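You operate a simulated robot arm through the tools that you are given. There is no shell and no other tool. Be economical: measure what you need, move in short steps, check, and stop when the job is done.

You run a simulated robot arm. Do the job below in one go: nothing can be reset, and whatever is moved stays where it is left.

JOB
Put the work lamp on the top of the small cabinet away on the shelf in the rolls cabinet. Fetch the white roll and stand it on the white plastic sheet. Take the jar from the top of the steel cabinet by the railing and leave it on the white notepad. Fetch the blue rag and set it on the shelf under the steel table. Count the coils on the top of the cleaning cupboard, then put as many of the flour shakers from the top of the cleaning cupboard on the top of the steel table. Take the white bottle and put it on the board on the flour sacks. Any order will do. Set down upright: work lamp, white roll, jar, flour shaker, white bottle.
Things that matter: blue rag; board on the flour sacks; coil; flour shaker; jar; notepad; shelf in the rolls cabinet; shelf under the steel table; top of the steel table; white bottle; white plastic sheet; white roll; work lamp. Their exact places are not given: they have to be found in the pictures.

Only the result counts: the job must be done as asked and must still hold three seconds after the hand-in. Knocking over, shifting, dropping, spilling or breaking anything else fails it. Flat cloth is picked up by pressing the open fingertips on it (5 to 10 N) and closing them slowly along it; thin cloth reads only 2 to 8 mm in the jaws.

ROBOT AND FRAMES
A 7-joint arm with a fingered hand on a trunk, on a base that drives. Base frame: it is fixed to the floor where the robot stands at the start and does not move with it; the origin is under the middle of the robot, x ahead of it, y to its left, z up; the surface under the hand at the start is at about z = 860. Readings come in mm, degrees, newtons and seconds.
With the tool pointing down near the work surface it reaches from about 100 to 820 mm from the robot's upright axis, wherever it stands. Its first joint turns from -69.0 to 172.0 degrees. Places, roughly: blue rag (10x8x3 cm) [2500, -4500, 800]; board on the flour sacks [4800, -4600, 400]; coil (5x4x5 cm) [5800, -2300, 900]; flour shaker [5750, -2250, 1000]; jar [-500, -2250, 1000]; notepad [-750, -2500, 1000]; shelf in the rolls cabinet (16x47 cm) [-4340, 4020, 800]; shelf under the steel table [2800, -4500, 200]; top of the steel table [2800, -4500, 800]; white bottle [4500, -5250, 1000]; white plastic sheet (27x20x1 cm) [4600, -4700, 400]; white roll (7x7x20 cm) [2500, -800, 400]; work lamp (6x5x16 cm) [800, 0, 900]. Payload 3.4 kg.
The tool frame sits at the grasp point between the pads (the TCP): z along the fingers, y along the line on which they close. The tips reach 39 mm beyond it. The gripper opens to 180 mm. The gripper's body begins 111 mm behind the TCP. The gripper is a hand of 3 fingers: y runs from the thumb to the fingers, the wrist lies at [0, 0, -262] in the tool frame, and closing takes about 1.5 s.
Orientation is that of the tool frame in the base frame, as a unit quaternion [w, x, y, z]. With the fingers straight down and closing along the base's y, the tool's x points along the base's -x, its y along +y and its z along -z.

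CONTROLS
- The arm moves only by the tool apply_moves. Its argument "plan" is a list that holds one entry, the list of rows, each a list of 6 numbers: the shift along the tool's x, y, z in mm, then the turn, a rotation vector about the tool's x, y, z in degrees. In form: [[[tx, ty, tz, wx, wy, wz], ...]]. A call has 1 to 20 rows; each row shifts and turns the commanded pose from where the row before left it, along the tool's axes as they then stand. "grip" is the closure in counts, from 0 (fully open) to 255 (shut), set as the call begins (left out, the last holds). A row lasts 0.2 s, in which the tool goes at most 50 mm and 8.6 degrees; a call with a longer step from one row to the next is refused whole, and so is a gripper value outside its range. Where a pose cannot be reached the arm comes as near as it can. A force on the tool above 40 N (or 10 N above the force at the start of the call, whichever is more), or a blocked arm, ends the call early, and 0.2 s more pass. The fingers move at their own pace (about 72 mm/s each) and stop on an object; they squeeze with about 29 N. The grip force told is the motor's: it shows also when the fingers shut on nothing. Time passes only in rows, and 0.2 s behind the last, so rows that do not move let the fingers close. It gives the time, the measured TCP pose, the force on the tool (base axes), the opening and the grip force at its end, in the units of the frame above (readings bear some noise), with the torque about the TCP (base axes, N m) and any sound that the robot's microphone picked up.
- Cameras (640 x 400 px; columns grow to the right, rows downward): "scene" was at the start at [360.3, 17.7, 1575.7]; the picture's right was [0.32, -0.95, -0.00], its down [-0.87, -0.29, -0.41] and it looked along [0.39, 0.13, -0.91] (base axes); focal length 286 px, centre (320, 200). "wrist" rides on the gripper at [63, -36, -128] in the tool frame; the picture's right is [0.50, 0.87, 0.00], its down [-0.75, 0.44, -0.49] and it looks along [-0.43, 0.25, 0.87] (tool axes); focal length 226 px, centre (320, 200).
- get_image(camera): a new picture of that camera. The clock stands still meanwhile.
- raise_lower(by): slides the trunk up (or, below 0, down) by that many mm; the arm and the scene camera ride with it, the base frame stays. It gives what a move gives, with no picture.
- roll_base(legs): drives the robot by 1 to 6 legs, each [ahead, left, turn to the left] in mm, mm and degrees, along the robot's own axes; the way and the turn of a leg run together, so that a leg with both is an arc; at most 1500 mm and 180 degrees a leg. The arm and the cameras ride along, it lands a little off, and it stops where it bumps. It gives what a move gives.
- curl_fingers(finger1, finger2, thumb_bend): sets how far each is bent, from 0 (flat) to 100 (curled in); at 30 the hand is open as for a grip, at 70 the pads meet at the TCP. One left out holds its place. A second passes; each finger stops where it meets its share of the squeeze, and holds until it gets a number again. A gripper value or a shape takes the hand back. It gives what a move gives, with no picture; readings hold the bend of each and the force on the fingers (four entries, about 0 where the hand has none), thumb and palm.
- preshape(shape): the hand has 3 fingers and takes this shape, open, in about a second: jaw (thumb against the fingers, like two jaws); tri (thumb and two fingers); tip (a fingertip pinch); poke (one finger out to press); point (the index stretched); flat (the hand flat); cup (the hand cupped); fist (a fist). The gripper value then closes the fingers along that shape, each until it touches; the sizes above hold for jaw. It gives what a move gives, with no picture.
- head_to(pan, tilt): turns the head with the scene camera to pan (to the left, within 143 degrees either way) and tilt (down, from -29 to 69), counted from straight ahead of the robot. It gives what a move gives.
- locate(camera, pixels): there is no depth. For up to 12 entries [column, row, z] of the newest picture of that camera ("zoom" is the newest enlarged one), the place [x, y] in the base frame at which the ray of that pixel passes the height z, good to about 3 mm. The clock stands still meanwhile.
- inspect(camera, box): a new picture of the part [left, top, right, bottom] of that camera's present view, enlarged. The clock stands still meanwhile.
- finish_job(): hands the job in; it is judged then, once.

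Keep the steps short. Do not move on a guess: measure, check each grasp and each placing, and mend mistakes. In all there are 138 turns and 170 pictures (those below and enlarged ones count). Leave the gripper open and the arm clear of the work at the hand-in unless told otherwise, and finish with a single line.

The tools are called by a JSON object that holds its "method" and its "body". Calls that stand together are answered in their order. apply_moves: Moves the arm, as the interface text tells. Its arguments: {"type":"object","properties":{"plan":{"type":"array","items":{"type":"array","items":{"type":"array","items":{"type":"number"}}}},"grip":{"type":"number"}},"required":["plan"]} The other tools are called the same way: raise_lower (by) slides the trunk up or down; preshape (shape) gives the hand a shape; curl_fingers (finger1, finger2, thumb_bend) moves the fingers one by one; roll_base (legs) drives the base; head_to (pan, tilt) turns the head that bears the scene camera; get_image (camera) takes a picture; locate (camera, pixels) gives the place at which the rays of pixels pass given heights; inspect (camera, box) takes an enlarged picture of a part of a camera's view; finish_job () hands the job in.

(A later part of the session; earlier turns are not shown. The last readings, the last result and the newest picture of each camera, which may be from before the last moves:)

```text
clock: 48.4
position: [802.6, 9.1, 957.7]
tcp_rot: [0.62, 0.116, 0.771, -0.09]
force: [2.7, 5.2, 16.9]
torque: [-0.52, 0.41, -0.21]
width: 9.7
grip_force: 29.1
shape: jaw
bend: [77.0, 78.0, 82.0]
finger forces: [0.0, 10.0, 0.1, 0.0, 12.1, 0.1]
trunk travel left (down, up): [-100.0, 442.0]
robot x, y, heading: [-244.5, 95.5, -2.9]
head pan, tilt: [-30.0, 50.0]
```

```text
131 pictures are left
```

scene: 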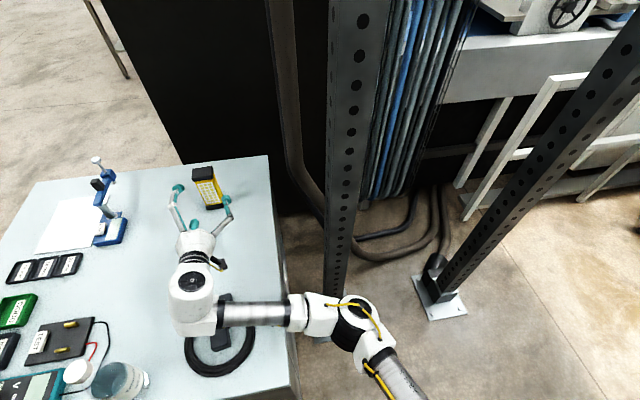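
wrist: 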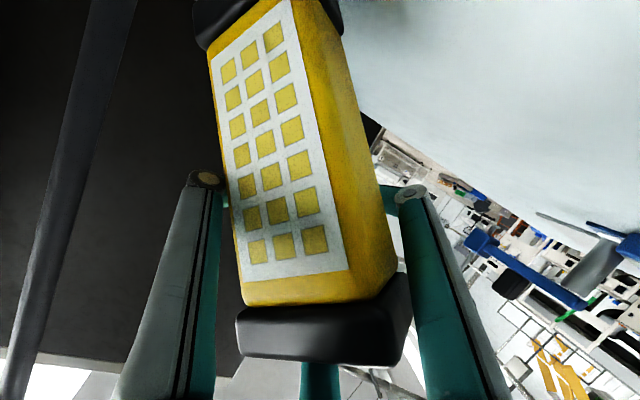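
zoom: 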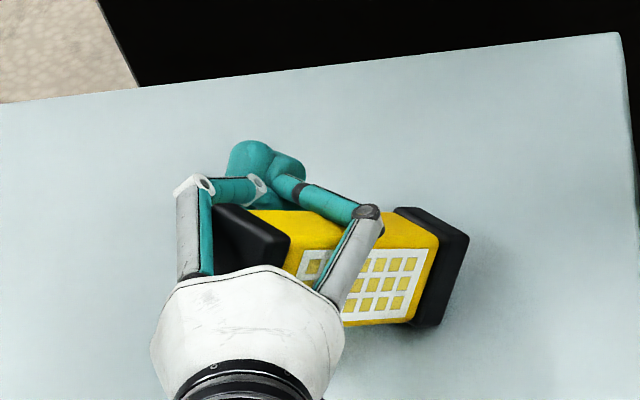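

It is nearly lying down. I open the fingers and back up.

{"method": "apply_moves", "body": {"plan": [[[0, 0, 0, 0, 0, 0], [0, 0, 0, 0, 0, 0], [0, 0, 0, 0, 0, 0], [0, 0, 0, 0, 0, 0], [0, 0, 0, 0, 0, 0]]], "grip": 60}}

{"method": "inspect", "body": {"camera": "scene", "box": [144, 140, 288, 230]}}

{"method": "get_image", "body": {"camera": "wrist"}}

```text
clock: 49.6
position: [805.5, 7.3, 955.1]
tcp_rot: [0.617, 0.117, 0.773, -0.091]
force: [0.2, 0.8, -1.1]
torque: [-0.07, -0.07, 0.03]
width: 137.5
grip_force: 0.1
shape: jaw
bend: [58.0, 58.0, 58.0]
finger forces: [0.8, 0.0, 0.0, 0.0, 0.0, 0.1]
trunk travel left (down, up): [-100.0, 442.0]
robot x, y, heading: [-245.2, 93.2, -2.8]
head pan, tilt: [-30.0, 50.0]
```

```text
4.44 times, centred on (216, 185) of scene
```

zoom: 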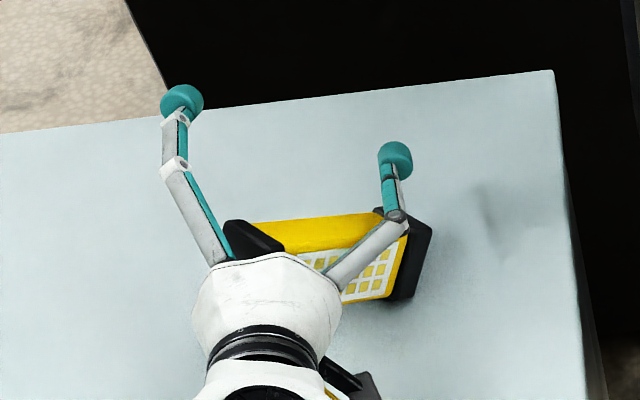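

```text
129 pictures are left
```

wrist: 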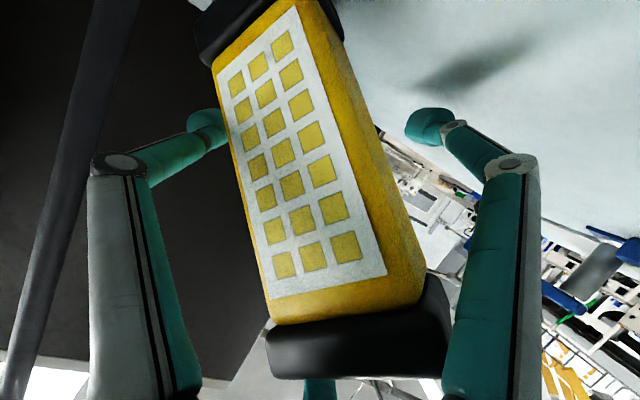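

The lamp lies on its side; I open fully, and retract a little to see it free.

{"method": "apply_moves", "body": {"plan": [[[0, 0, 0, 0, 0, 0], [0, 0, 0, 0, 0, 0], [0, 0, 0, 0, 0, 0], [-6, 0, -20, 0, 0, 0], [-6, 0, -20, 0, 0, 0], [-6, 0, -20, 0, 0, 0]]], "grip": 0}}

{"method": "inspect", "body": {"camera": "scene", "box": [144, 140, 288, 230]}}

{"method": "get_image", "body": {"camera": "wrist"}}

```text
clock: 51.2
position: [752.0, 9.4, 1004.0]
tcp_rot: [0.626, 0.124, 0.764, -0.097]
force: [0.0, 0.2, -1.1]
torque: [-0.07, -0.02, 0.0]
width: 180.0
grip_force: 0.0
shape: jaw
bend: [30.0, 30.0, 30.0]
finger forces: [1.0, 0.0, 0.1, 0.1, 0.0, 0.0]
trunk travel left (down, up): [-100.0, 442.0]
robot x, y, heading: [-245.5, 92.9, -3.3]
head pan, tilt: [-30.0, 50.0]
stopped in row 6: the arm was blocked; the commanded pose is now the measured one
```

```text
4.44 times, centred on (216, 185) of scene
```

zoom: 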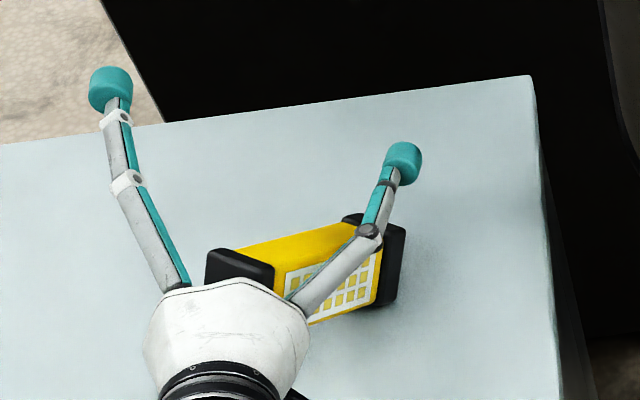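

```text
127 pictures are left
```

wrist: 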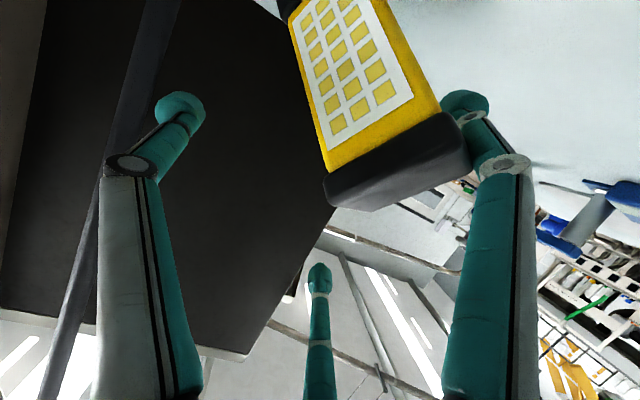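

The lamp's top end rests on the lower finger. I lower so it lies flat, then slide the hand left (+y) out from under it.

{"method": "apply_moves", "body": {"plan": [[[12, 0, 3, 0, 0, 0], [12, 0, 3, 0, 0, 0], [10, 0, 3, 0, 0, 0], [0, 20, 0, 0, 0, 0], [0, 20, 0, 0, 0, 0], [0, 20, 0, 0, 0, 0], [0, 20, 0, 0, 0, 0]]]}}

{"method": "inspect", "body": {"camera": "scene", "box": [144, 140, 288, 230]}}

{"method": "get_image", "body": {"camera": "wrist"}}

```text
clock: 52.8
position: [776.0, 86.3, 956.9]
tcp_rot: [0.622, 0.121, 0.767, -0.096]
force: [0.0, 2.5, -0.8]
torque: [-0.08, -0.15, -0.16]
width: 180.0
grip_force: 0.0
shape: jaw
bend: [30.0, 30.0, 30.0]
finger forces: [0.1, 0.1, 0.0, 0.2, 0.0, 0.0]
trunk travel left (down, up): [-100.0, 442.0]
robot x, y, heading: [-250.2, 93.4, -2.8]
head pan, tilt: [-30.0, 50.0]
```

```text
4.44 times, centred on (216, 185) of scene
```

zoom: 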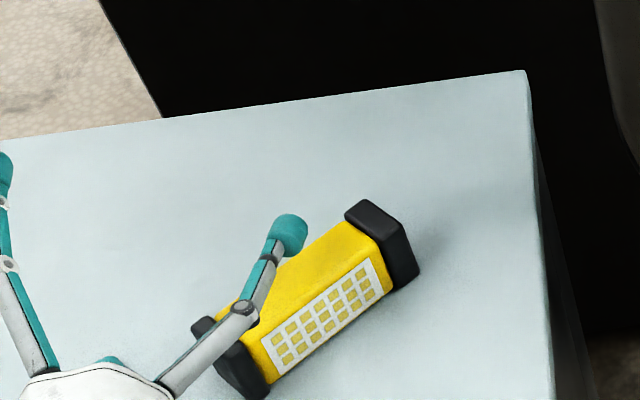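

```text
125 pictures are left
```

wrist: 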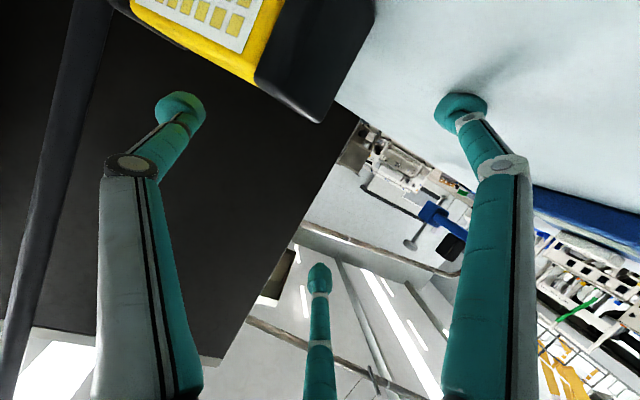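

The lamp now lies free. I raise the hand clear and look.

{"method": "apply_moves", "body": {"plan": [[[-35, 0, -10, 0, 0, 0], [-40, 0, -12, 0, 0, 0], [-40, 0, -25, 0, 0, 0], [-40, 0, -25, 0, 0, 0], [-40, 0, -25, 0, 0, 0], [-20, 0, -40, 0, 0, 0]]]}}

{"method": "head_to", "body": {"pan": -5, "tilt": 50}}

{"method": "get_image", "body": {"camera": "scene"}}

```text
clock: 54.2
position: [694.8, 114.5, 1199.5]
tcp_rot: [0.623, 0.121, 0.767, -0.094]
force: [-0.1, -0.5, 0.0]
torque: [0.01, -0.01, 0.04]
width: 179.9
grip_force: 0.1
shape: jaw
bend: [30.0, 30.0, 30.0]
finger forces: [0.0, 0.1, 0.0, 0.0, 0.0, 0.1]
trunk travel left (down, up): [-100.0, 442.0]
robot x, y, heading: [-246.0, 93.8, -3.2]
head pan, tilt: [-30.0, 50.0]
```

```text
clock: 55.1
position: [696.0, 112.7, 1198.5]
tcp_rot: [0.622, 0.122, 0.768, -0.094]
force: [0.5, 0.7, 0.4]
torque: [0.02, 0.01, 0.03]
width: 180.1
grip_force: 0.0
shape: jaw
bend: [30.0, 30.0, 30.0]
finger forces: [0.0, 0.0, 0.0, 0.1, 0.0, 0.0]
trunk travel left (down, up): [-100.0, 442.0]
robot x, y, heading: [-246.0, 88.6, -2.9]
head pan, tilt: [-5.0, 50.0]
```

```text
124 pictures are left
```

scene: 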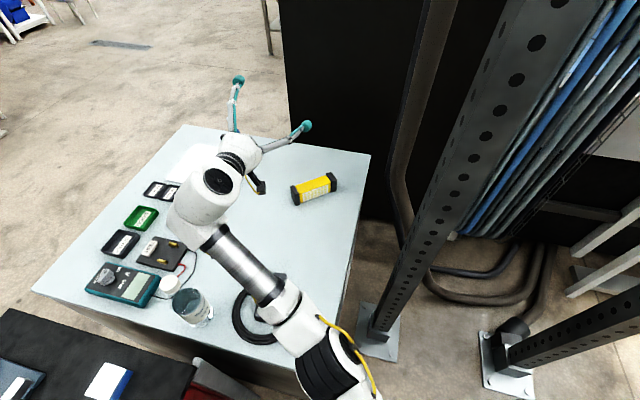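

I locate the ends of the lying lamp.

{"method": "inspect", "body": {"camera": "scene", "box": [273, 165, 353, 215]}}

{"method": "locate", "body": {"camera": "scene", "pixels": [[296, 195, 885], [334, 182, 885], [314, 190, 885]]}}

```text
8.00 times, centred on (313, 190) of scene
```

zoom: 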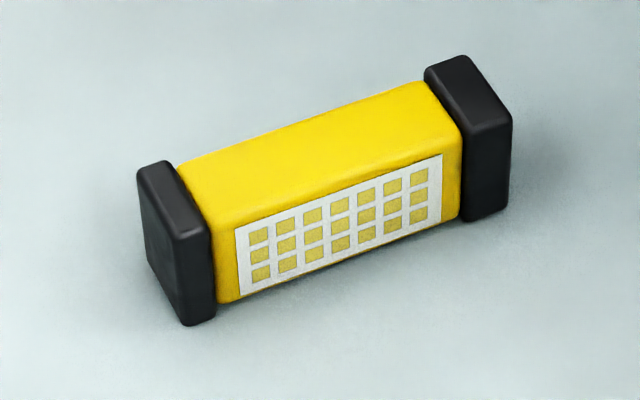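

```text
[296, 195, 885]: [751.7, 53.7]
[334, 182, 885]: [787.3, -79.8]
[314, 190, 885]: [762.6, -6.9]
```

I measure the lamp's axis on its upper face (z about 905).

{"method": "locate", "body": {"camera": "zoom", "pixels": [[195, 197, 905], [440, 108, 905], [152, 172, 910], [196, 232, 910], [448, 62, 910], [500, 122, 910], [238, 298, 862], [460, 215, 862]]}}

```text
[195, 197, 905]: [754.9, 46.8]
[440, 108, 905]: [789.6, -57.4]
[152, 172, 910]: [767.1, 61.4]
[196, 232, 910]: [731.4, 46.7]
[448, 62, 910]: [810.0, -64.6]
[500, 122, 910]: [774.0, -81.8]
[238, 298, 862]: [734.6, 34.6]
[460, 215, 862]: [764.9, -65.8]
```

u (bottom→top of the lamp) points left, yaw 108°, centre (771,-10). Grasping it from above and then pitching will stand it up. I fold the arm back to the down pose first.

{"method": "apply_moves", "body": {"plan": [[[9.4, -5, -44, 0, 7.8, 0], [15.2, -5, -42.3, 0, 7.8, 0], [20.8, -5, -39.9, 0, 7.8, 0], [26, -5, -36.7, 0, 7.8, 0], [30.8, -5, -32.8, 0, 7.8, 0], [35, -5, -28.3, 0, 7.8, 0], [38.5, -5, -23.3, 0, 7.8, 0], [41.3, -5, -17.9, 0, 7.8, 0], [43.3, -5, -12.1, 0, 7.8, 0], [44.6, -5, -6.1, 0, 7.8, 0], [45, -5, 0, 0, 0, 0], [45, -5, 0, 0, 0, 0]]]}}

{"method": "get_image", "body": {"camera": "scene"}}

```text
clock: 57.7
position: [161.7, 230.2, 1199.7]
tcp_rot: [0.0, 0.153, 0.988, 0.001]
force: [-0.8, 0.0, -0.4]
torque: [-0.03, -0.02, 0.04]
width: 179.8
grip_force: 0.1
shape: jaw
bend: [30.0, 30.0, 30.0]
finger forces: [0.0, 0.0, 0.0, 0.0, 0.0, 0.0]
trunk travel left (down, up): [-100.0, 442.0]
robot x, y, heading: [-246.8, 93.5, -3.0]
head pan, tilt: [-5.0, 50.0]
```

```text
122 pictures are left
```

scene: 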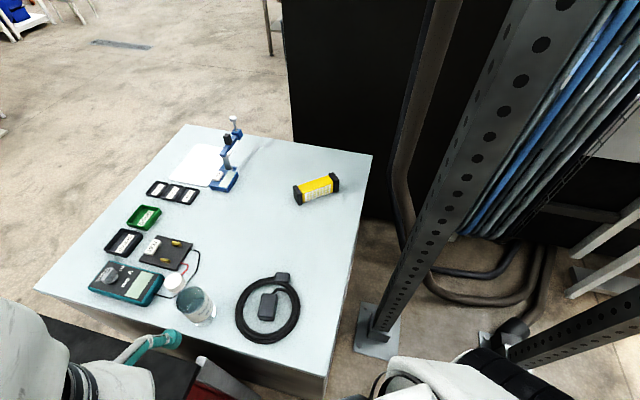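

Now I turn the tool about its axis by -125° and check, then drive forward.

{"method": "apply_moves", "body": {"plan": [[[0, 0, 0, 0, 0, -8.4], [0, 0, 0, 0, 0, -8.4], [0, 0, 0, 0, 0, -8.4], [0, 0, 0, 0, 0, -8.4], [0, 0, 0, 0, 0, -8.4], [0, 0, 0, 0, 0, -8.4], [0, 0, 0, 0, 0, -8.4], [0, 0, 0, 0, 0, -8.4], [0, 0, 0, 0, 0, -8.4], [0, 0, 0, 0, 0, -8.4], [0, 0, 0, 0, 0, -8.4], [0, 0, 0, 0, 0, -8.4], [0, 0, 0, 0, 0, -8.4], [0, 0, 0, 0, 0, -8.4], [0, 0, 0, 0, 0, -8.4]]]}}

{"method": "roll_base", "body": {"legs": [[262, -46, 0]]}}

{"method": "head_to", "body": {"pan": -25, "tilt": 60}}

{"method": "get_image", "body": {"camera": "scene"}}

```text
clock: 60.9
position: [163.7, 229.3, 1198.7]
tcp_rot: [0.0, 0.812, -0.584, 0.001]
force: [0.5, -0.5, -0.7]
torque: [0.02, 0.02, 0.0]
width: 180.2
grip_force: 0.0
shape: jaw
bend: [30.0, 30.0, 30.0]
finger forces: [0.0, 0.1, 0.1, 0.0, 0.0, 0.0]
trunk travel left (down, up): [-100.0, 442.0]
robot x, y, heading: [-241.6, 90.6, -2.8]
head pan, tilt: [-5.0, 50.0]
```

```text
clock: 62.8
position: [422.2, 172.3, 1198.5]
tcp_rot: [0.0, 0.811, -0.585, 0.001]
force: [0.2, -0.1, 0.0]
torque: [0.02, 0.0, 0.0]
width: 180.1
grip_force: 0.2
shape: jaw
bend: [30.0, 30.0, 30.0]
finger forces: [0.1, 0.1, 0.0, 0.0, 0.0, 0.0]
trunk travel left (down, up): [-100.0, 442.0]
robot x, y, heading: [13.7, 33.5, -2.9]
head pan, tilt: [-5.0, 50.0]
```

```text
clock: 63.6
position: [416.4, 170.4, 1200.0]
tcp_rot: [-0.001, 0.811, -0.584, 0.003]
force: [1.3, -0.3, 0.3]
torque: [0.0, 0.02, 0.02]
width: 180.1
grip_force: 0.1
shape: jaw
bend: [30.0, 30.0, 30.0]
finger forces: [0.1, 0.0, 0.0, 0.0, 0.0, 0.0]
trunk travel left (down, up): [-100.0, 442.0]
robot x, y, heading: [11.5, 36.1, -2.8]
head pan, tilt: [-25.0, 60.0]
```

```text
121 pictures are left
```

scene: 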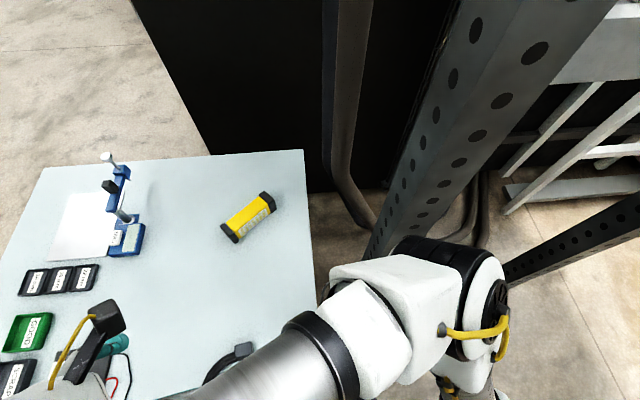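

I measure elbow and post positions, and refine the lamp's centre from here.

{"method": "locate", "body": {"camera": "scene", "pixels": [[440, 260, 1250], [400, 200, 1250], [480, 300, 1250], [238, 225, 905], [262, 202, 905], [231, 234, 905], [268, 197, 905]]}}

{"method": "inspect", "body": {"camera": "scene", "box": [210, 185, 290, 250]}}

```text
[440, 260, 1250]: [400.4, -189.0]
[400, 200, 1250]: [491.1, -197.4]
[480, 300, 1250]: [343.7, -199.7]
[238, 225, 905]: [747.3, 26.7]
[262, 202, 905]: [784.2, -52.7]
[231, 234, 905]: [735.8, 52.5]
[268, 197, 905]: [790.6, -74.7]
```

```text
6.15 times, centred on (250, 218) of scene
```

zoom: 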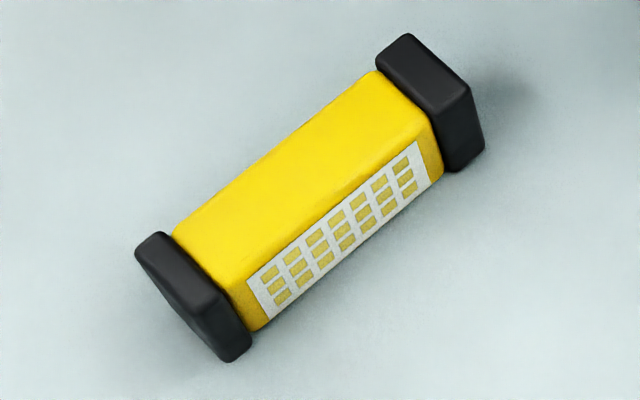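

Elbow should swing left as the arm stretches. I move over the lamp at height and look.

{"method": "apply_moves", "body": {"plan": [[[28.2, -27.6, 0, 0, 0, 0], [28.2, -27.6, 0, 0, 0, 0], [28.2, -27.6, 0, 0, 0, 0], [28.2, -27.6, 0, 0, 0, 0], [28.2, -27.6, 0, 0, 0, 0], [28.2, -27.6, 0, 0, 0, 0], [28.2, -27.6, 0, 0, 0, 0], [28.2, -27.6, 0, 0, 0, 0], [28.2, -27.6, 0, 0, 0, 0], [28.2, -27.6, 0, 0, 0, 0]]]}}

{"method": "get_image", "body": {"camera": "scene"}}

{"method": "get_image", "body": {"camera": "wrist"}}

```text
clock: 65.8
position: [654.1, 47.3, 1199.8]
tcp_rot: [-0.002, 0.811, -0.585, 0.003]
force: [-0.2, -0.1, -0.1]
torque: [-0.01, 0.0, 0.02]
width: 179.9
grip_force: 0.0
shape: jaw
bend: [30.0, 30.0, 30.0]
finger forces: [0.0, 0.0, 0.0, 0.1, 0.0, 0.0]
out of reach, approached as far as the arm can: row 7, 8, 9, 10
trunk travel left (down, up): [-100.0, 442.0]
robot x, y, heading: [14.1, 41.4, -2.6]
head pan, tilt: [-25.0, 60.0]
```

```text
119 pictures are left
```

scene: 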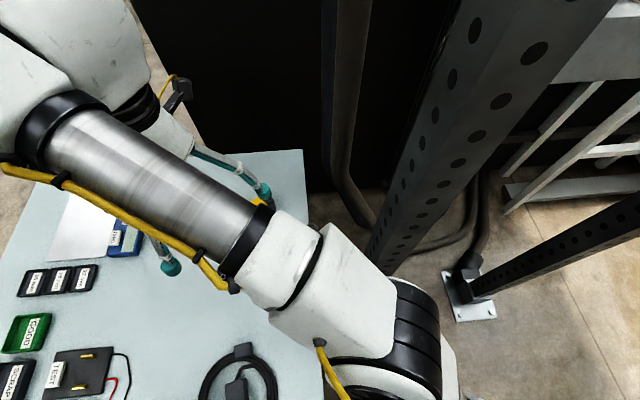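

```text
118 pictures are left
```

wrist: 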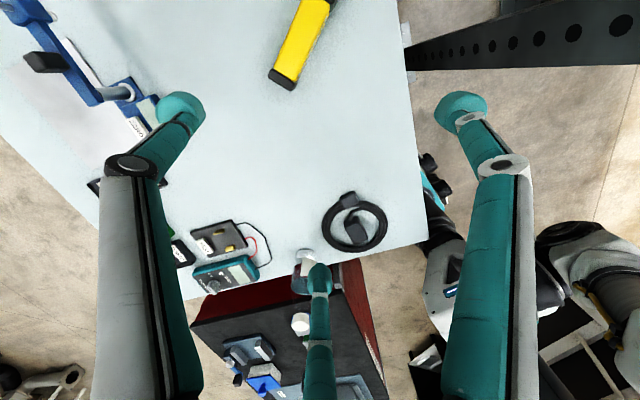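

Reach is limited at that height, so I lower to z≈980 first and then go over the lamp.

{"method": "apply_moves", "body": {"plan": [[[0, 0, 44, 0, 0, 0], [0, 0, 44, 0, 0, 0], [0, 0, 44, 0, 0, 0], [0, 0, 44, 0, 0, 0], [0, 0, 40, 0, 0, 0], [22.5, -22, 0, 0, 0, 0], [22.5, -22, 0, 0, 0, 0], [22.5, -22, 0, 0, 0, 0], [22.5, -22, 0, 0, 0, 0]]]}}

{"method": "get_image", "body": {"camera": "wrist"}}

{"method": "get_image", "body": {"camera": "scene"}}

```text
clock: 67.8
position: [754.9, 2.1, 998.0]
tcp_rot: [0.0, 0.814, -0.581, 0.014]
force: [0.0, 0.5, -0.1]
torque: [-0.02, -0.03, 0.0]
width: 180.0
grip_force: 0.1
shape: jaw
bend: [30.0, 30.0, 30.0]
finger forces: [0.0, 0.0, 0.1, 0.0, 0.0, 0.0]
trunk travel left (down, up): [-100.0, 442.0]
robot x, y, heading: [14.0, 36.7, -3.0]
head pan, tilt: [-25.0, 60.0]
```

```text
117 pictures are left
```

wrist: 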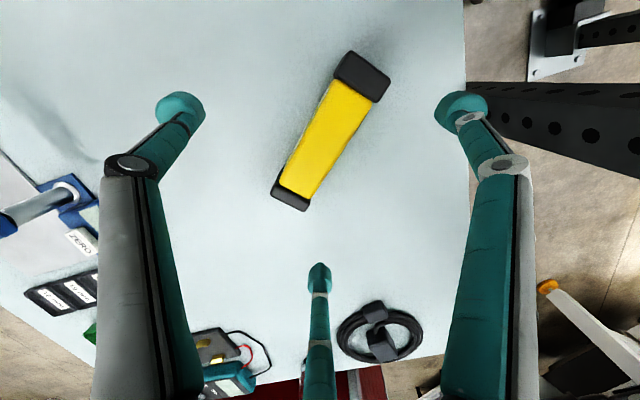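

```text
116 pictures are left
```

scene: 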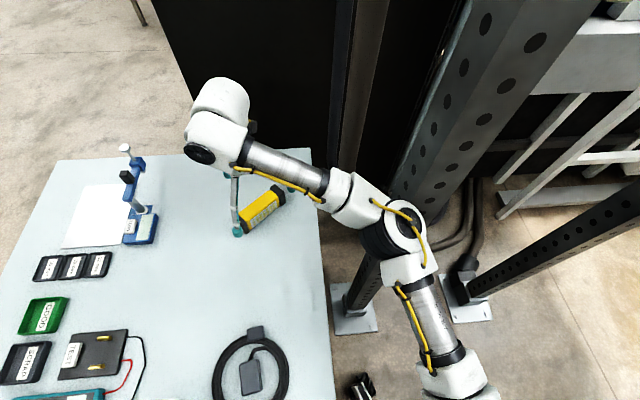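

I locate the lamp in the wrist view.

{"method": "locate", "body": {"camera": "wrist", "pixels": [[290, 192, 908], [363, 72, 908], [336, 82, 905], [372, 100, 905], [279, 182, 905], [311, 200, 905]]}}

```text
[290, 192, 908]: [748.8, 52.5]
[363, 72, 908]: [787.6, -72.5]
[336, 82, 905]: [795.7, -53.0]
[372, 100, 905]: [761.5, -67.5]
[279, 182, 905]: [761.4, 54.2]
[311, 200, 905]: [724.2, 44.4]
```

Lamp centre about (765,-8). I preclose a bit, correct 13/-6 mm, and descend to z≈898.

{"method": "apply_moves", "body": {"plan": [[[12.7, -6, 0, 0, 0, 0], [0, 0, 25, 0, 0, 0], [0, 0, 25, 0, 0, 0], [0, 0, 20, 0, 0, 0], [0, 0, 15, 0, 0, 0], [0, 0, 13, 0, 0, 0], [0, 0, 0, 0, 0, 0]]], "grip": 100}}

{"method": "get_image", "body": {"camera": "wrist"}}

{"method": "inspect", "body": {"camera": "scene", "box": [190, 150, 310, 250]}}

```text
clock: 69.6
position: [779.5, -14.0, 896.8]
tcp_rot: [-0.017, 0.817, -0.576, 0.006]
force: [-1.7, 0.5, 64.6]
torque: [-1.52, 2.15, 0.13]
width: 106.6
grip_force: 0.1
shape: jaw
bend: [72.0, 72.0, 68.0]
finger forces: [36.4, 29.3, 0.1, 0.0, 0.0, 0.0]
trunk travel left (down, up): [-100.0, 442.0]
robot x, y, heading: [6.3, 47.0, -1.7]
head pan, tilt: [-25.0, 60.0]
stopped in row 7: the arm was blocked; the commanded pose is now the measured one
```

```text
115 pictures are left
```

wrist: 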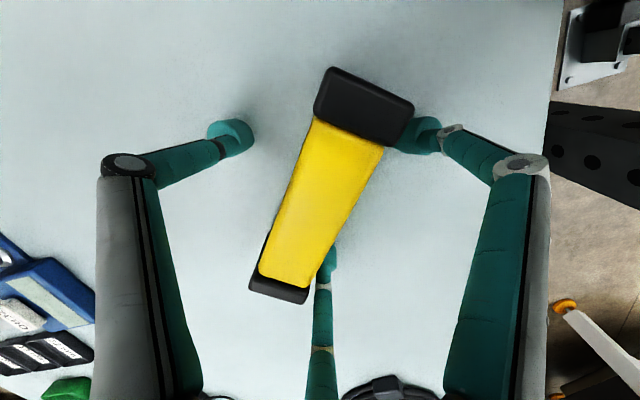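

```text
4.00 times, centred on (250, 200) of scene
```

zoom: 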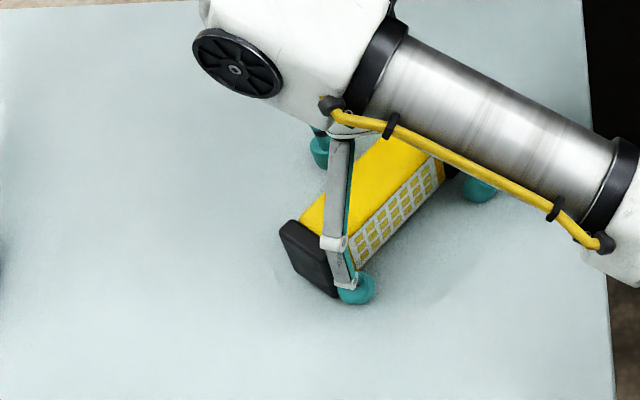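

The fingertips touched the table (tips reach z≈858). I rise 12 mm, centre on the lamp, then close.

{"method": "apply_moves", "body": {"plan": [[[0, 0, -12, 0, 0, 0], [-9, 11, 0, 0, 0, 0], [0, 0, 0, 0, 0, 0]]]}}

{"method": "get_image", "body": {"camera": "wrist"}}

```text
clock: 70.6
position: [786.1, -20.9, 895.8]
tcp_rot: [-0.026, 0.821, -0.57, -0.004]
force: [-3.6, -1.2, 58.2]
torque: [-1.59, 1.49, 0.04]
width: 106.0
grip_force: 0.2
shape: jaw
bend: [74.0, 69.0, 68.0]
finger forces: [42.0, 17.1, 0.0, 0.1, 0.0, 0.0]
trunk travel left (down, up): [-100.0, 442.0]
robot x, y, heading: [-2.1, 48.7, -0.9]
head pan, tilt: [-25.0, 60.0]
stopped in row 3: the arm was blocked; the commanded pose is now the measured one
```

```text
113 pictures are left
```

wrist: 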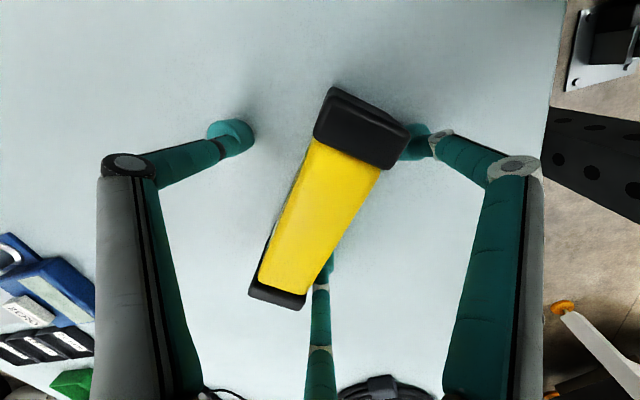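

The elbow seems to press the post and hold the arm down. I lift with the trunk by 30 mm to unload it.

{"method": "raise_lower", "body": {"by": 30}}

{"method": "get_image", "body": {"camera": "scene"}}

{"method": "head_to", "body": {"pan": -65, "tilt": 60}}

{"method": "get_image", "body": {"camera": "scene"}}

```text
clock: 71.4
position: [784.0, -37.6, 903.0]
tcp_rot: [-0.016, 0.817, -0.576, -0.016]
force: [0.2, 1.0, 0.3]
torque: [-0.04, 0.02, 0.01]
width: 109.4
grip_force: 0.0
shape: jaw
bend: [68.0, 68.0, 68.0]
finger forces: [0.0, 0.0, 0.0, 0.0, 0.0, 0.0]
trunk travel left (down, up): [-130.0, 412.0]
robot x, y, heading: [1.5, 45.8, -1.7]
head pan, tilt: [-25.0, 60.0]
```

```text
112 pictures are left
```

scene: 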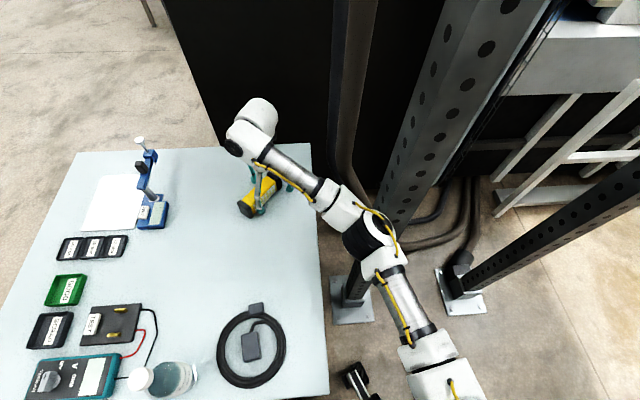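

```text
clock: 72.4
position: [791.8, -24.0, 911.1]
tcp_rot: [-0.018, 0.821, -0.571, -0.012]
force: [-0.5, -0.1, 0.5]
torque: [-0.03, -0.04, 0.04]
width: 109.4
grip_force: 0.0
shape: jaw
bend: [68.0, 68.0, 68.0]
finger forces: [0.0, 0.4, 0.0, 0.1, 0.0, 0.0]
trunk travel left (down, up): [-130.0, 412.0]
robot x, y, heading: [3.9, 43.4, -1.5]
head pan, tilt: [-65.0, 60.0]
```

```text
111 pictures are left
```

scene: 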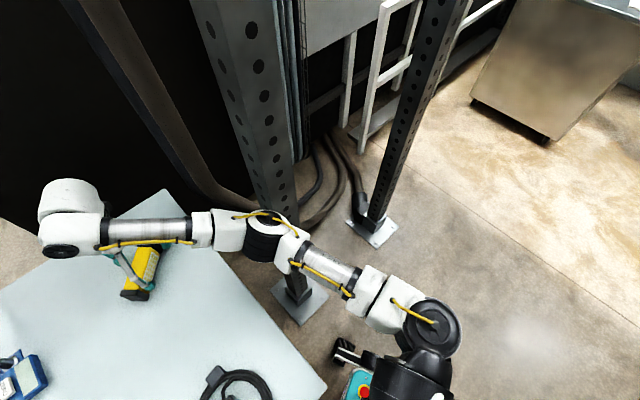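

I'd rather shift the base (-27,+16) so the arm keeps its shape and the elbow leaves the post. First I re-measure the lamp in the wrist view.

{"method": "get_image", "body": {"camera": "wrist"}}

{"method": "locate", "body": {"camera": "wrist", "pixels": [[361, 110, 908], [280, 285, 908], [320, 200, 908]]}}

```text
110 pictures are left
```

wrist: 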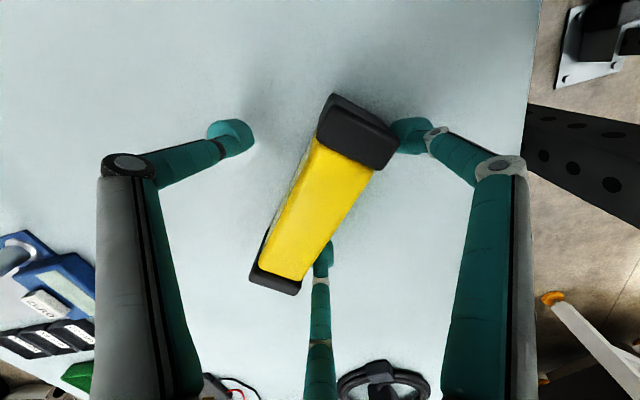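

```text
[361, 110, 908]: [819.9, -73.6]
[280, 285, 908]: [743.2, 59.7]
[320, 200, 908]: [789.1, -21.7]
```

The lamp's centre (788,-18) is now about under the TCP; I close here at z 911.

{"method": "apply_moves", "body": {"plan": [[[0, 0, 0, 0, 0, 0], [0, 0, 0, 0, 0, 0], [0, 0, 0, 0, 0, 0], [0, 0, 0, 0, 0, 0], [0, 0, 0, 0, 0, 0], [0, 0, 0, 0, 0, 0], [0, 0, 0, 0, 0, 0], [0, 0, 0, 0, 0, 0]]], "grip": 255}}

{"method": "get_image", "body": {"camera": "wrist"}}

```text
clock: 74.2
position: [792.0, -23.6, 910.1]
tcp_rot: [-0.017, 0.821, -0.57, -0.012]
force: [-1.4, -0.7, 9.4]
torque: [0.06, -0.19, 0.07]
width: 29.7
grip_force: 29.3
shape: jaw
bend: [74.0, 74.0, 69.0]
finger forces: [20.8, 17.1, 0.1, 0.0, 35.7, 0.0]
trunk travel left (down, up): [-130.0, 412.0]
robot x, y, heading: [3.1, 46.1, -1.6]
head pan, tilt: [-65.0, 60.0]
```

```text
109 pictures are left
```

wrist: 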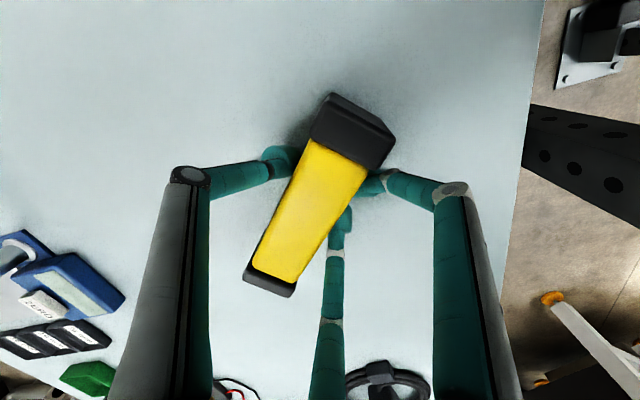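

It holds with 20/17/36 N. I lift 40 mm by trunk and check.

{"method": "raise_lower", "body": {"by": 50}}

{"method": "get_image", "body": {"camera": "wrist"}}

```text
clock: 75.2
position: [802.6, -56.8, 945.0]
tcp_rot: [-0.02, 0.816, -0.578, -0.026]
force: [0.7, 0.3, -4.4]
torque: [-0.1, 0.02, 0.01]
width: 25.7
grip_force: 28.9
shape: jaw
bend: [74.0, 75.0, 66.0]
finger forces: [23.7, 20.4, 0.0, 0.0, 35.9, 0.0]
trunk travel left (down, up): [-180.0, 362.0]
robot x, y, heading: [5.5, 41.5, -1.5]
head pan, tilt: [-65.0, 60.0]
```

```text
108 pictures are left
```

wrist: 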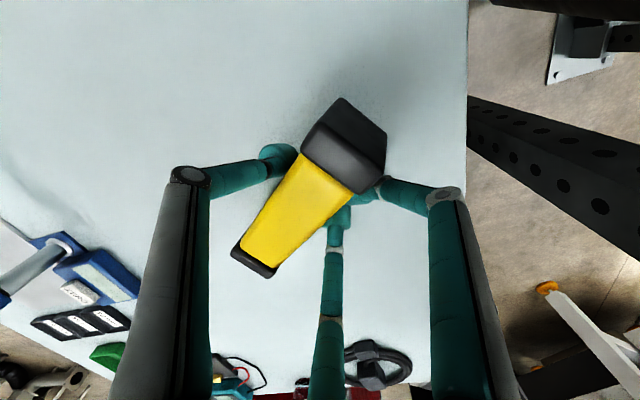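

The lamp lifts (4.4 N) but the grip is nearer its base, so its top droops. I'll set it down, and regrip nearer the top. First I shift the base left/back to free the elbow.

{"method": "roll_base", "body": {"legs": [[-30, 45, 0]]}}

{"method": "raise_lower", "body": {"by": -35}}

{"method": "get_image", "body": {"camera": "wrist"}}

{"method": "get_image", "body": {"camera": "scene"}}

```text
clock: 76.1
position: [772.2, -27.6, 944.7]
tcp_rot: [-0.027, 0.816, -0.576, -0.029]
force: [-0.2, -1.6, -3.5]
torque: [0.01, 0.03, -0.01]
width: 25.5
grip_force: 29.0
shape: jaw
bend: [74.0, 75.0, 66.0]
finger forces: [23.6, 20.5, 0.0, 0.0, 35.9, 0.0]
trunk travel left (down, up): [-180.0, 362.0]
robot x, y, heading: [-23.2, 83.6, -1.5]
head pan, tilt: [-65.0, 60.0]
```

```text
clock: 76.9
position: [767.9, -26.9, 912.7]
tcp_rot: [-0.024, 0.815, -0.578, -0.027]
force: [-0.4, -1.1, -2.6]
torque: [0.07, 0.01, 0.01]
width: 25.4
grip_force: 28.6
shape: jaw
bend: [74.0, 75.0, 66.0]
finger forces: [24.9, 23.2, 0.0, 0.0, 35.7, 0.1]
trunk travel left (down, up): [-145.0, 397.0]
robot x, y, heading: [-24.7, 82.7, -1.8]
head pan, tilt: [-65.0, 60.0]
```

```text
107 pictures are left
```

wrist: 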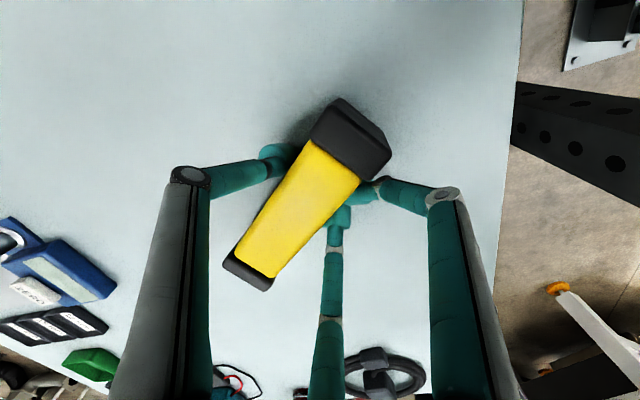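

```text
106 pictures are left
```

scene: 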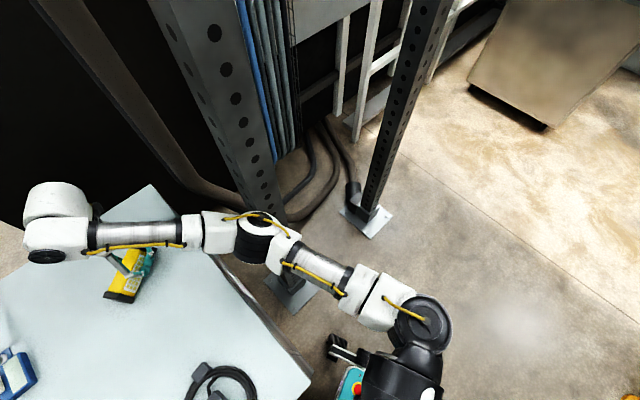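

Held and elbow free. I carry it with the base 100 mm back and 40 left onto clear table away from the post, then lay it down.

{"method": "raise_lower", "body": {"by": 15}}

{"method": "roll_base", "body": {"legs": [[-105, 42, 0]]}}

{"method": "raise_lower", "body": {"by": -17}}

{"method": "get_image", "body": {"camera": "wrist"}}

```text
clock: 77.5
position: [770.4, -13.2, 927.6]
tcp_rot: [-0.018, 0.816, -0.577, -0.023]
force: [0.8, -0.8, -3.7]
torque: [-0.01, 0.02, 0.03]
width: 25.6
grip_force: 29.4
shape: jaw
bend: [75.0, 75.0, 66.0]
finger forces: [26.0, 23.1, 0.2, 0.0, 36.0, 0.1]
trunk travel left (down, up): [-160.0, 382.0]
robot x, y, heading: [-24.4, 88.2, -1.8]
head pan, tilt: [-65.0, 60.0]
```

```text
clock: 78.7
position: [664.9, 31.6, 930.2]
tcp_rot: [-0.02, 0.815, -0.578, -0.022]
force: [0.0, -0.5, -3.3]
torque: [-0.03, -0.01, 0.02]
width: 25.3
grip_force: 28.9
shape: jaw
bend: [75.0, 75.0, 66.0]
finger forces: [26.1, 23.1, 0.0, 0.0, 35.8, 0.1]
trunk travel left (down, up): [-160.0, 382.0]
robot x, y, heading: [-126.1, 131.3, -1.5]
head pan, tilt: [-65.0, 60.0]
```

```text
clock: 79.3
position: [661.6, 26.2, 917.3]
tcp_rot: [-0.022, 0.815, -0.579, -0.02]
force: [0.8, -2.1, -2.4]
torque: [0.04, -0.05, -0.02]
width: 25.7
grip_force: 28.8
shape: jaw
bend: [75.0, 75.0, 66.0]
finger forces: [26.5, 23.6, 0.0, 0.1, 35.5, 0.0]
trunk travel left (down, up): [-143.0, 399.0]
robot x, y, heading: [-127.4, 123.1, -1.8]
head pan, tilt: [-65.0, 60.0]
```

```text
105 pictures are left
```

wrist: 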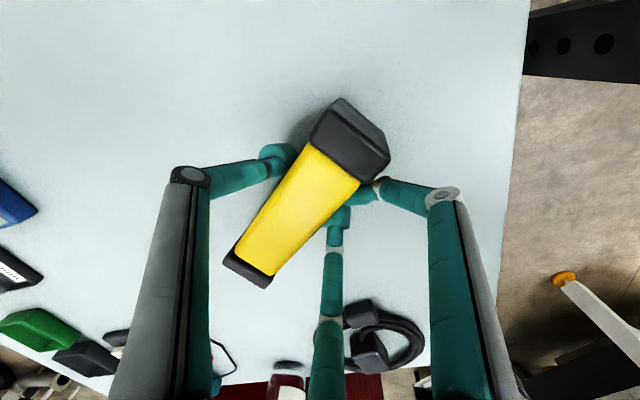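

I lower until it rests on the table, then open to release.

{"method": "raise_lower", "body": {"by": -12}}

{"method": "apply_moves", "body": {"plan": [[[0, 0, 0, 0, 0, 0], [0, 0, 0, 0, 0, 0], [0, 0, 0, 0, 0, 0], [0, 0, 0, 0, 0, 0], [0, 0, -15, 0, 0, 0], [0, 0, -25, 0, 0, 0], [0, 0, -25, 0, 0, 0]]], "grip": 90}}

{"method": "get_image", "body": {"camera": "wrist"}}

```text
clock: 80.0
position: [659.4, 42.9, 909.9]
tcp_rot: [-0.021, 0.816, -0.577, -0.016]
force: [-0.2, 6.4, 17.9]
torque: [0.52, -0.48, 0.17]
width: 26.4
grip_force: 28.3
shape: jaw
bend: [75.0, 75.0, 67.0]
finger forces: [26.7, 25.5, 0.1, 0.0, 36.8, 0.0]
trunk travel left (down, up): [-131.0, 411.0]
robot x, y, heading: [-130.2, 125.0, -1.7]
head pan, tilt: [-65.0, 60.0]
```

```text
clock: 81.5
position: [662.7, 39.1, 970.1]
tcp_rot: [-0.018, 0.816, -0.578, -0.017]
force: [-0.7, -0.1, -0.1]
torque: [0.0, 0.03, -0.04]
width: 116.0
grip_force: 0.1
shape: jaw
bend: [66.0, 66.0, 66.0]
finger forces: [0.0, 0.1, 0.0, 0.0, 0.0, 0.0]
trunk travel left (down, up): [-131.0, 411.0]
robot x, y, heading: [-122.5, 130.1, -1.8]
head pan, tilt: [-65.0, 60.0]
```

```text
104 pictures are left
```

wrist: 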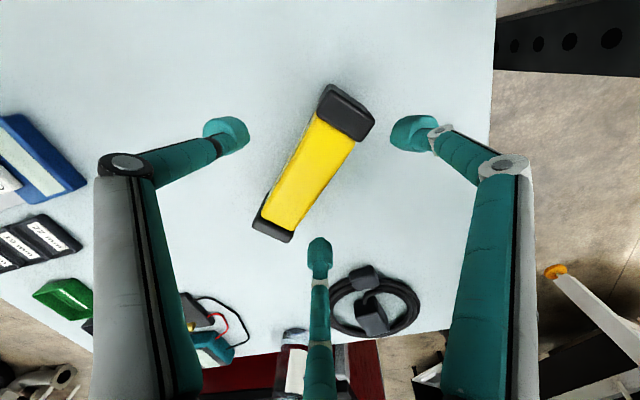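

I locate the yellow top face to aim near the top end.

{"method": "locate", "body": {"camera": "wrist", "pixels": [[313, 115, 905], [357, 140, 905], [266, 215, 905], [297, 230, 905], [262, 224, 908], [287, 238, 908], [348, 100, 908]]}}

```text
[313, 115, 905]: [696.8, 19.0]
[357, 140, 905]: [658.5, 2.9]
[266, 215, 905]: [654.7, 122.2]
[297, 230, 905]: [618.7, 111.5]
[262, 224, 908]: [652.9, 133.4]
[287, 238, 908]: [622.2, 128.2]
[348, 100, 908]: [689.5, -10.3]
```

I shift to 30 mm from the top end, descend to z≈906 and close.

{"method": "apply_moves", "body": {"plan": [[[-26, -1, 0, 0, 0, 0], [-26, -1, 0, 0, 0, 0], [0, 0, 22, 0, 0, 0], [0, 0, 22, 0, 0, 0], [0, 0, 19, 0, 0, 0], [0, 0, 0, 0, 0, 0]]]}}

{"method": "get_image", "body": {"camera": "wrist"}}

{"method": "apply_moves", "body": {"plan": [[[0, 0, 0, 0, 0, 0], [0, 0, 0, 0, 0, 0], [0, 0, 0, 0, 0, 0], [0, 0, 0, 0, 0, 0], [0, 0, 0, 0, 0, 0], [0, 0, 0, 0, 0, 0], [0, 0, 0, 0, 0, 0]]], "grip": 255}}

{"method": "get_image", "body": {"camera": "wrist"}}

```text
clock: 83.0
position: [644.9, 91.9, 910.2]
tcp_rot: [-0.018, 0.816, -0.578, -0.018]
force: [-0.6, 0.4, -1.2]
torque: [0.01, -0.01, 0.01]
width: 116.1
grip_force: 0.1
shape: jaw
bend: [66.0, 66.0, 66.0]
finger forces: [0.0, 0.1, 0.0, 0.1, 0.0, 0.0]
trunk travel left (down, up): [-131.0, 411.0]
robot x, y, heading: [-128.0, 130.0, -1.7]
head pan, tilt: [-65.0, 60.0]
```

```text
103 pictures are left
```

wrist: 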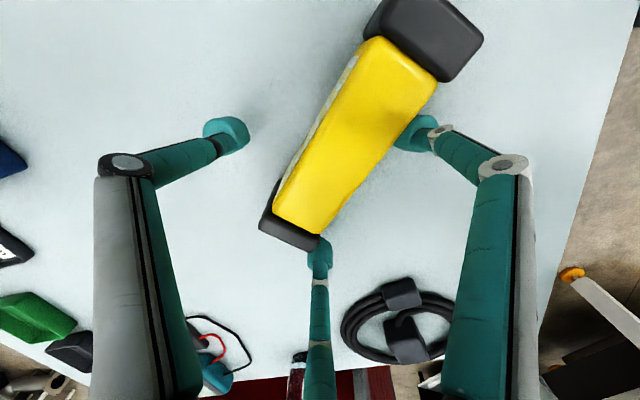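

```text
clock: 84.5
position: [646.2, 91.4, 910.3]
tcp_rot: [-0.018, 0.815, -0.578, -0.017]
force: [-0.4, 0.6, 0.6]
torque: [0.05, -0.07, -0.06]
width: 36.4
grip_force: 29.0
shape: jaw
bend: [74.0, 73.0, 73.0]
finger forces: [21.0, 22.4, 0.1, 0.0, 32.9, 0.0]
trunk travel left (down, up): [-131.0, 411.0]
robot x, y, heading: [-123.7, 126.9, -1.8]
head pan, tilt: [-65.0, 60.0]
```

```text
102 pictures are left
```

wrist: 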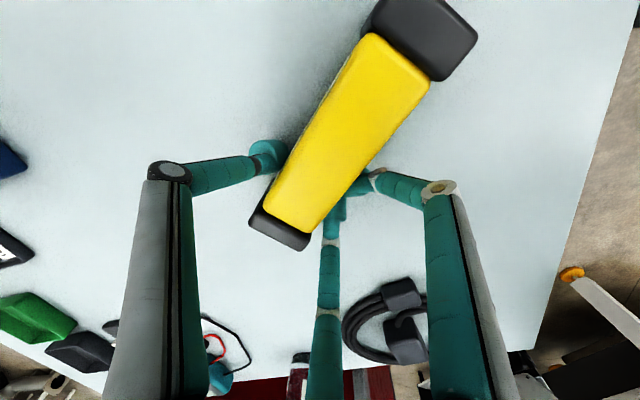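

Width 36 mm, a firm hold near the top. I lift with the trunk by 180 mm and look.

{"method": "raise_lower", "body": {"by": 180}}

{"method": "get_image", "body": {"camera": "wrist"}}

{"method": "head_to", "body": {"pan": 0, "tilt": 62}}

{"method": "get_image", "body": {"camera": "scene"}}

```text
clock: 86.5
position: [635.6, 92.3, 1135.3]
tcp_rot: [-0.034, 0.816, -0.577, 0.008]
force: [0.2, -0.7, -2.9]
torque: [0.09, 0.07, 0.01]
width: 35.6
grip_force: 29.1
shape: jaw
bend: [74.0, 73.0, 73.0]
finger forces: [24.6, 27.1, 0.0, 0.1, 32.9, 0.0]
trunk travel left (down, up): [-311.0, 231.0]
robot x, y, heading: [-127.3, 126.0, -1.6]
head pan, tilt: [-65.0, 60.0]
```

```text
101 pictures are left
```

wrist: 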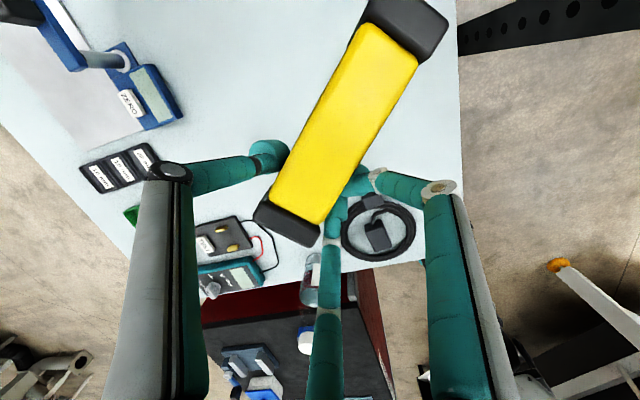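

```text
clock: 87.9
position: [635.7, 91.6, 1136.5]
tcp_rot: [-0.035, 0.816, -0.577, 0.009]
force: [-0.1, -0.7, -4.1]
torque: [0.09, 0.07, 0.02]
width: 35.5
grip_force: 28.9
shape: jaw
bend: [74.0, 73.0, 73.0]
finger forces: [24.6, 27.2, 0.0, 0.0, 32.8, 0.0]
trunk travel left (down, up): [-311.0, 231.0]
robot x, y, heading: [-129.8, 131.4, -1.5]
head pan, tilt: [0.0, 62.0]
```

```text
100 pictures are left
```

scene: 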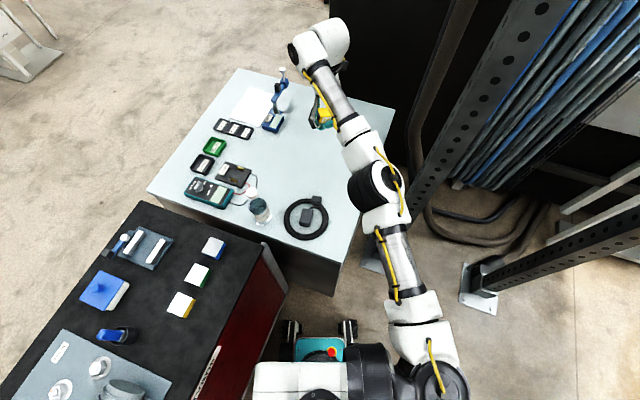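

Held well. I back the base off 200 mm along the cabinet, then retract the arm and turn the tool.

{"method": "roll_base", "body": {"legs": [[-200, 80, 0]]}}

{"method": "apply_moves", "body": {"plan": [[[-20, 31, 0, 0, 0, 0], [-20, 31, 0, 0, 0, 0], [-20, 31, 0, 0, 0, 0], [-20, 31, 0, 0, 0, 0], [-20, 31, 0, 0, 0, 0], [-20, 31, 0, 0, 0, 0], [0, 0, 0, 0, 0, 8.4], [0, 0, 0, 0, 0, 8.4], [0, 0, 0, 0, 0, 8.4], [0, 0, 0, 0, 0, 8.4], [0, 0, 0, 0, 0, 8.4], [0, 0, 0, 0, 0, 8.4], [0, 0, 0, 0, 0, 8.4], [0, 0, 0, 0, 0, 8.4], [0, 0, 0, 0, 0, 8.4], [0, 0, 0, 0, 0, 8.4], [0, 0, 0, 0, 0, 8.4], [0, 0, 0, 0, 0, 8.4], [0, 0, 0, 0, 0, 8.4]]]}}

{"method": "get_image", "body": {"camera": "wrist"}}

{"method": "get_image", "body": {"camera": "scene"}}

```text
clock: 89.6
position: [433.4, 175.7, 1137.3]
tcp_rot: [-0.035, 0.816, -0.578, 0.009]
force: [-0.2, 0.2, -3.3]
torque: [0.11, 0.08, 0.04]
width: 35.6
grip_force: 28.4
shape: jaw
bend: [74.0, 73.0, 73.0]
finger forces: [24.6, 27.1, 0.1, 0.0, 32.8, 0.0]
trunk travel left (down, up): [-311.0, 231.0]
robot x, y, heading: [-327.3, 216.9, -1.8]
head pan, tilt: [0.0, 62.0]
```

```text
clock: 93.6
position: [215.9, 228.4, 1131.2]
tcp_rot: [0.029, 0.0, 0.999, 0.024]
force: [-1.1, 0.1, -2.5]
torque: [0.03, -0.13, -0.01]
width: 34.8
grip_force: 29.0
shape: jaw
bend: [74.0, 73.0, 73.0]
finger forces: [0.0, 0.1, 0.1, 0.0, 32.6, 0.1]
trunk travel left (down, up): [-311.0, 231.0]
robot x, y, heading: [-327.5, 215.8, -1.9]
head pan, tilt: [0.0, 62.0]
```

```text
99 pictures are left
```

wrist: 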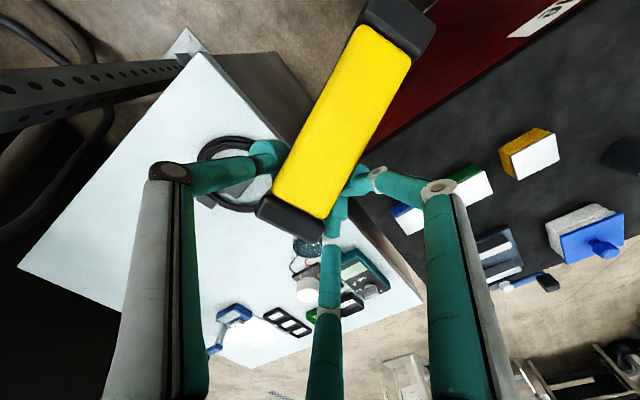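

```text
98 pictures are left
```

scene: 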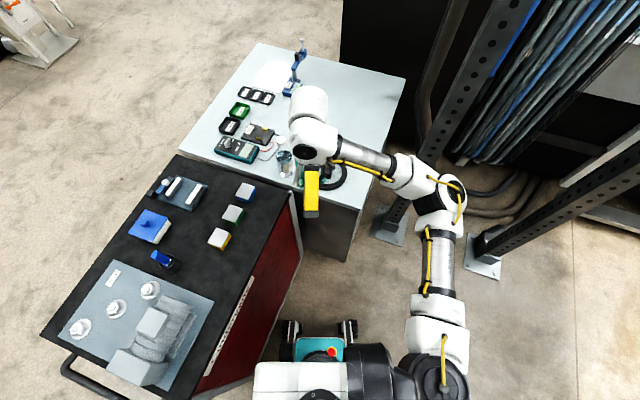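

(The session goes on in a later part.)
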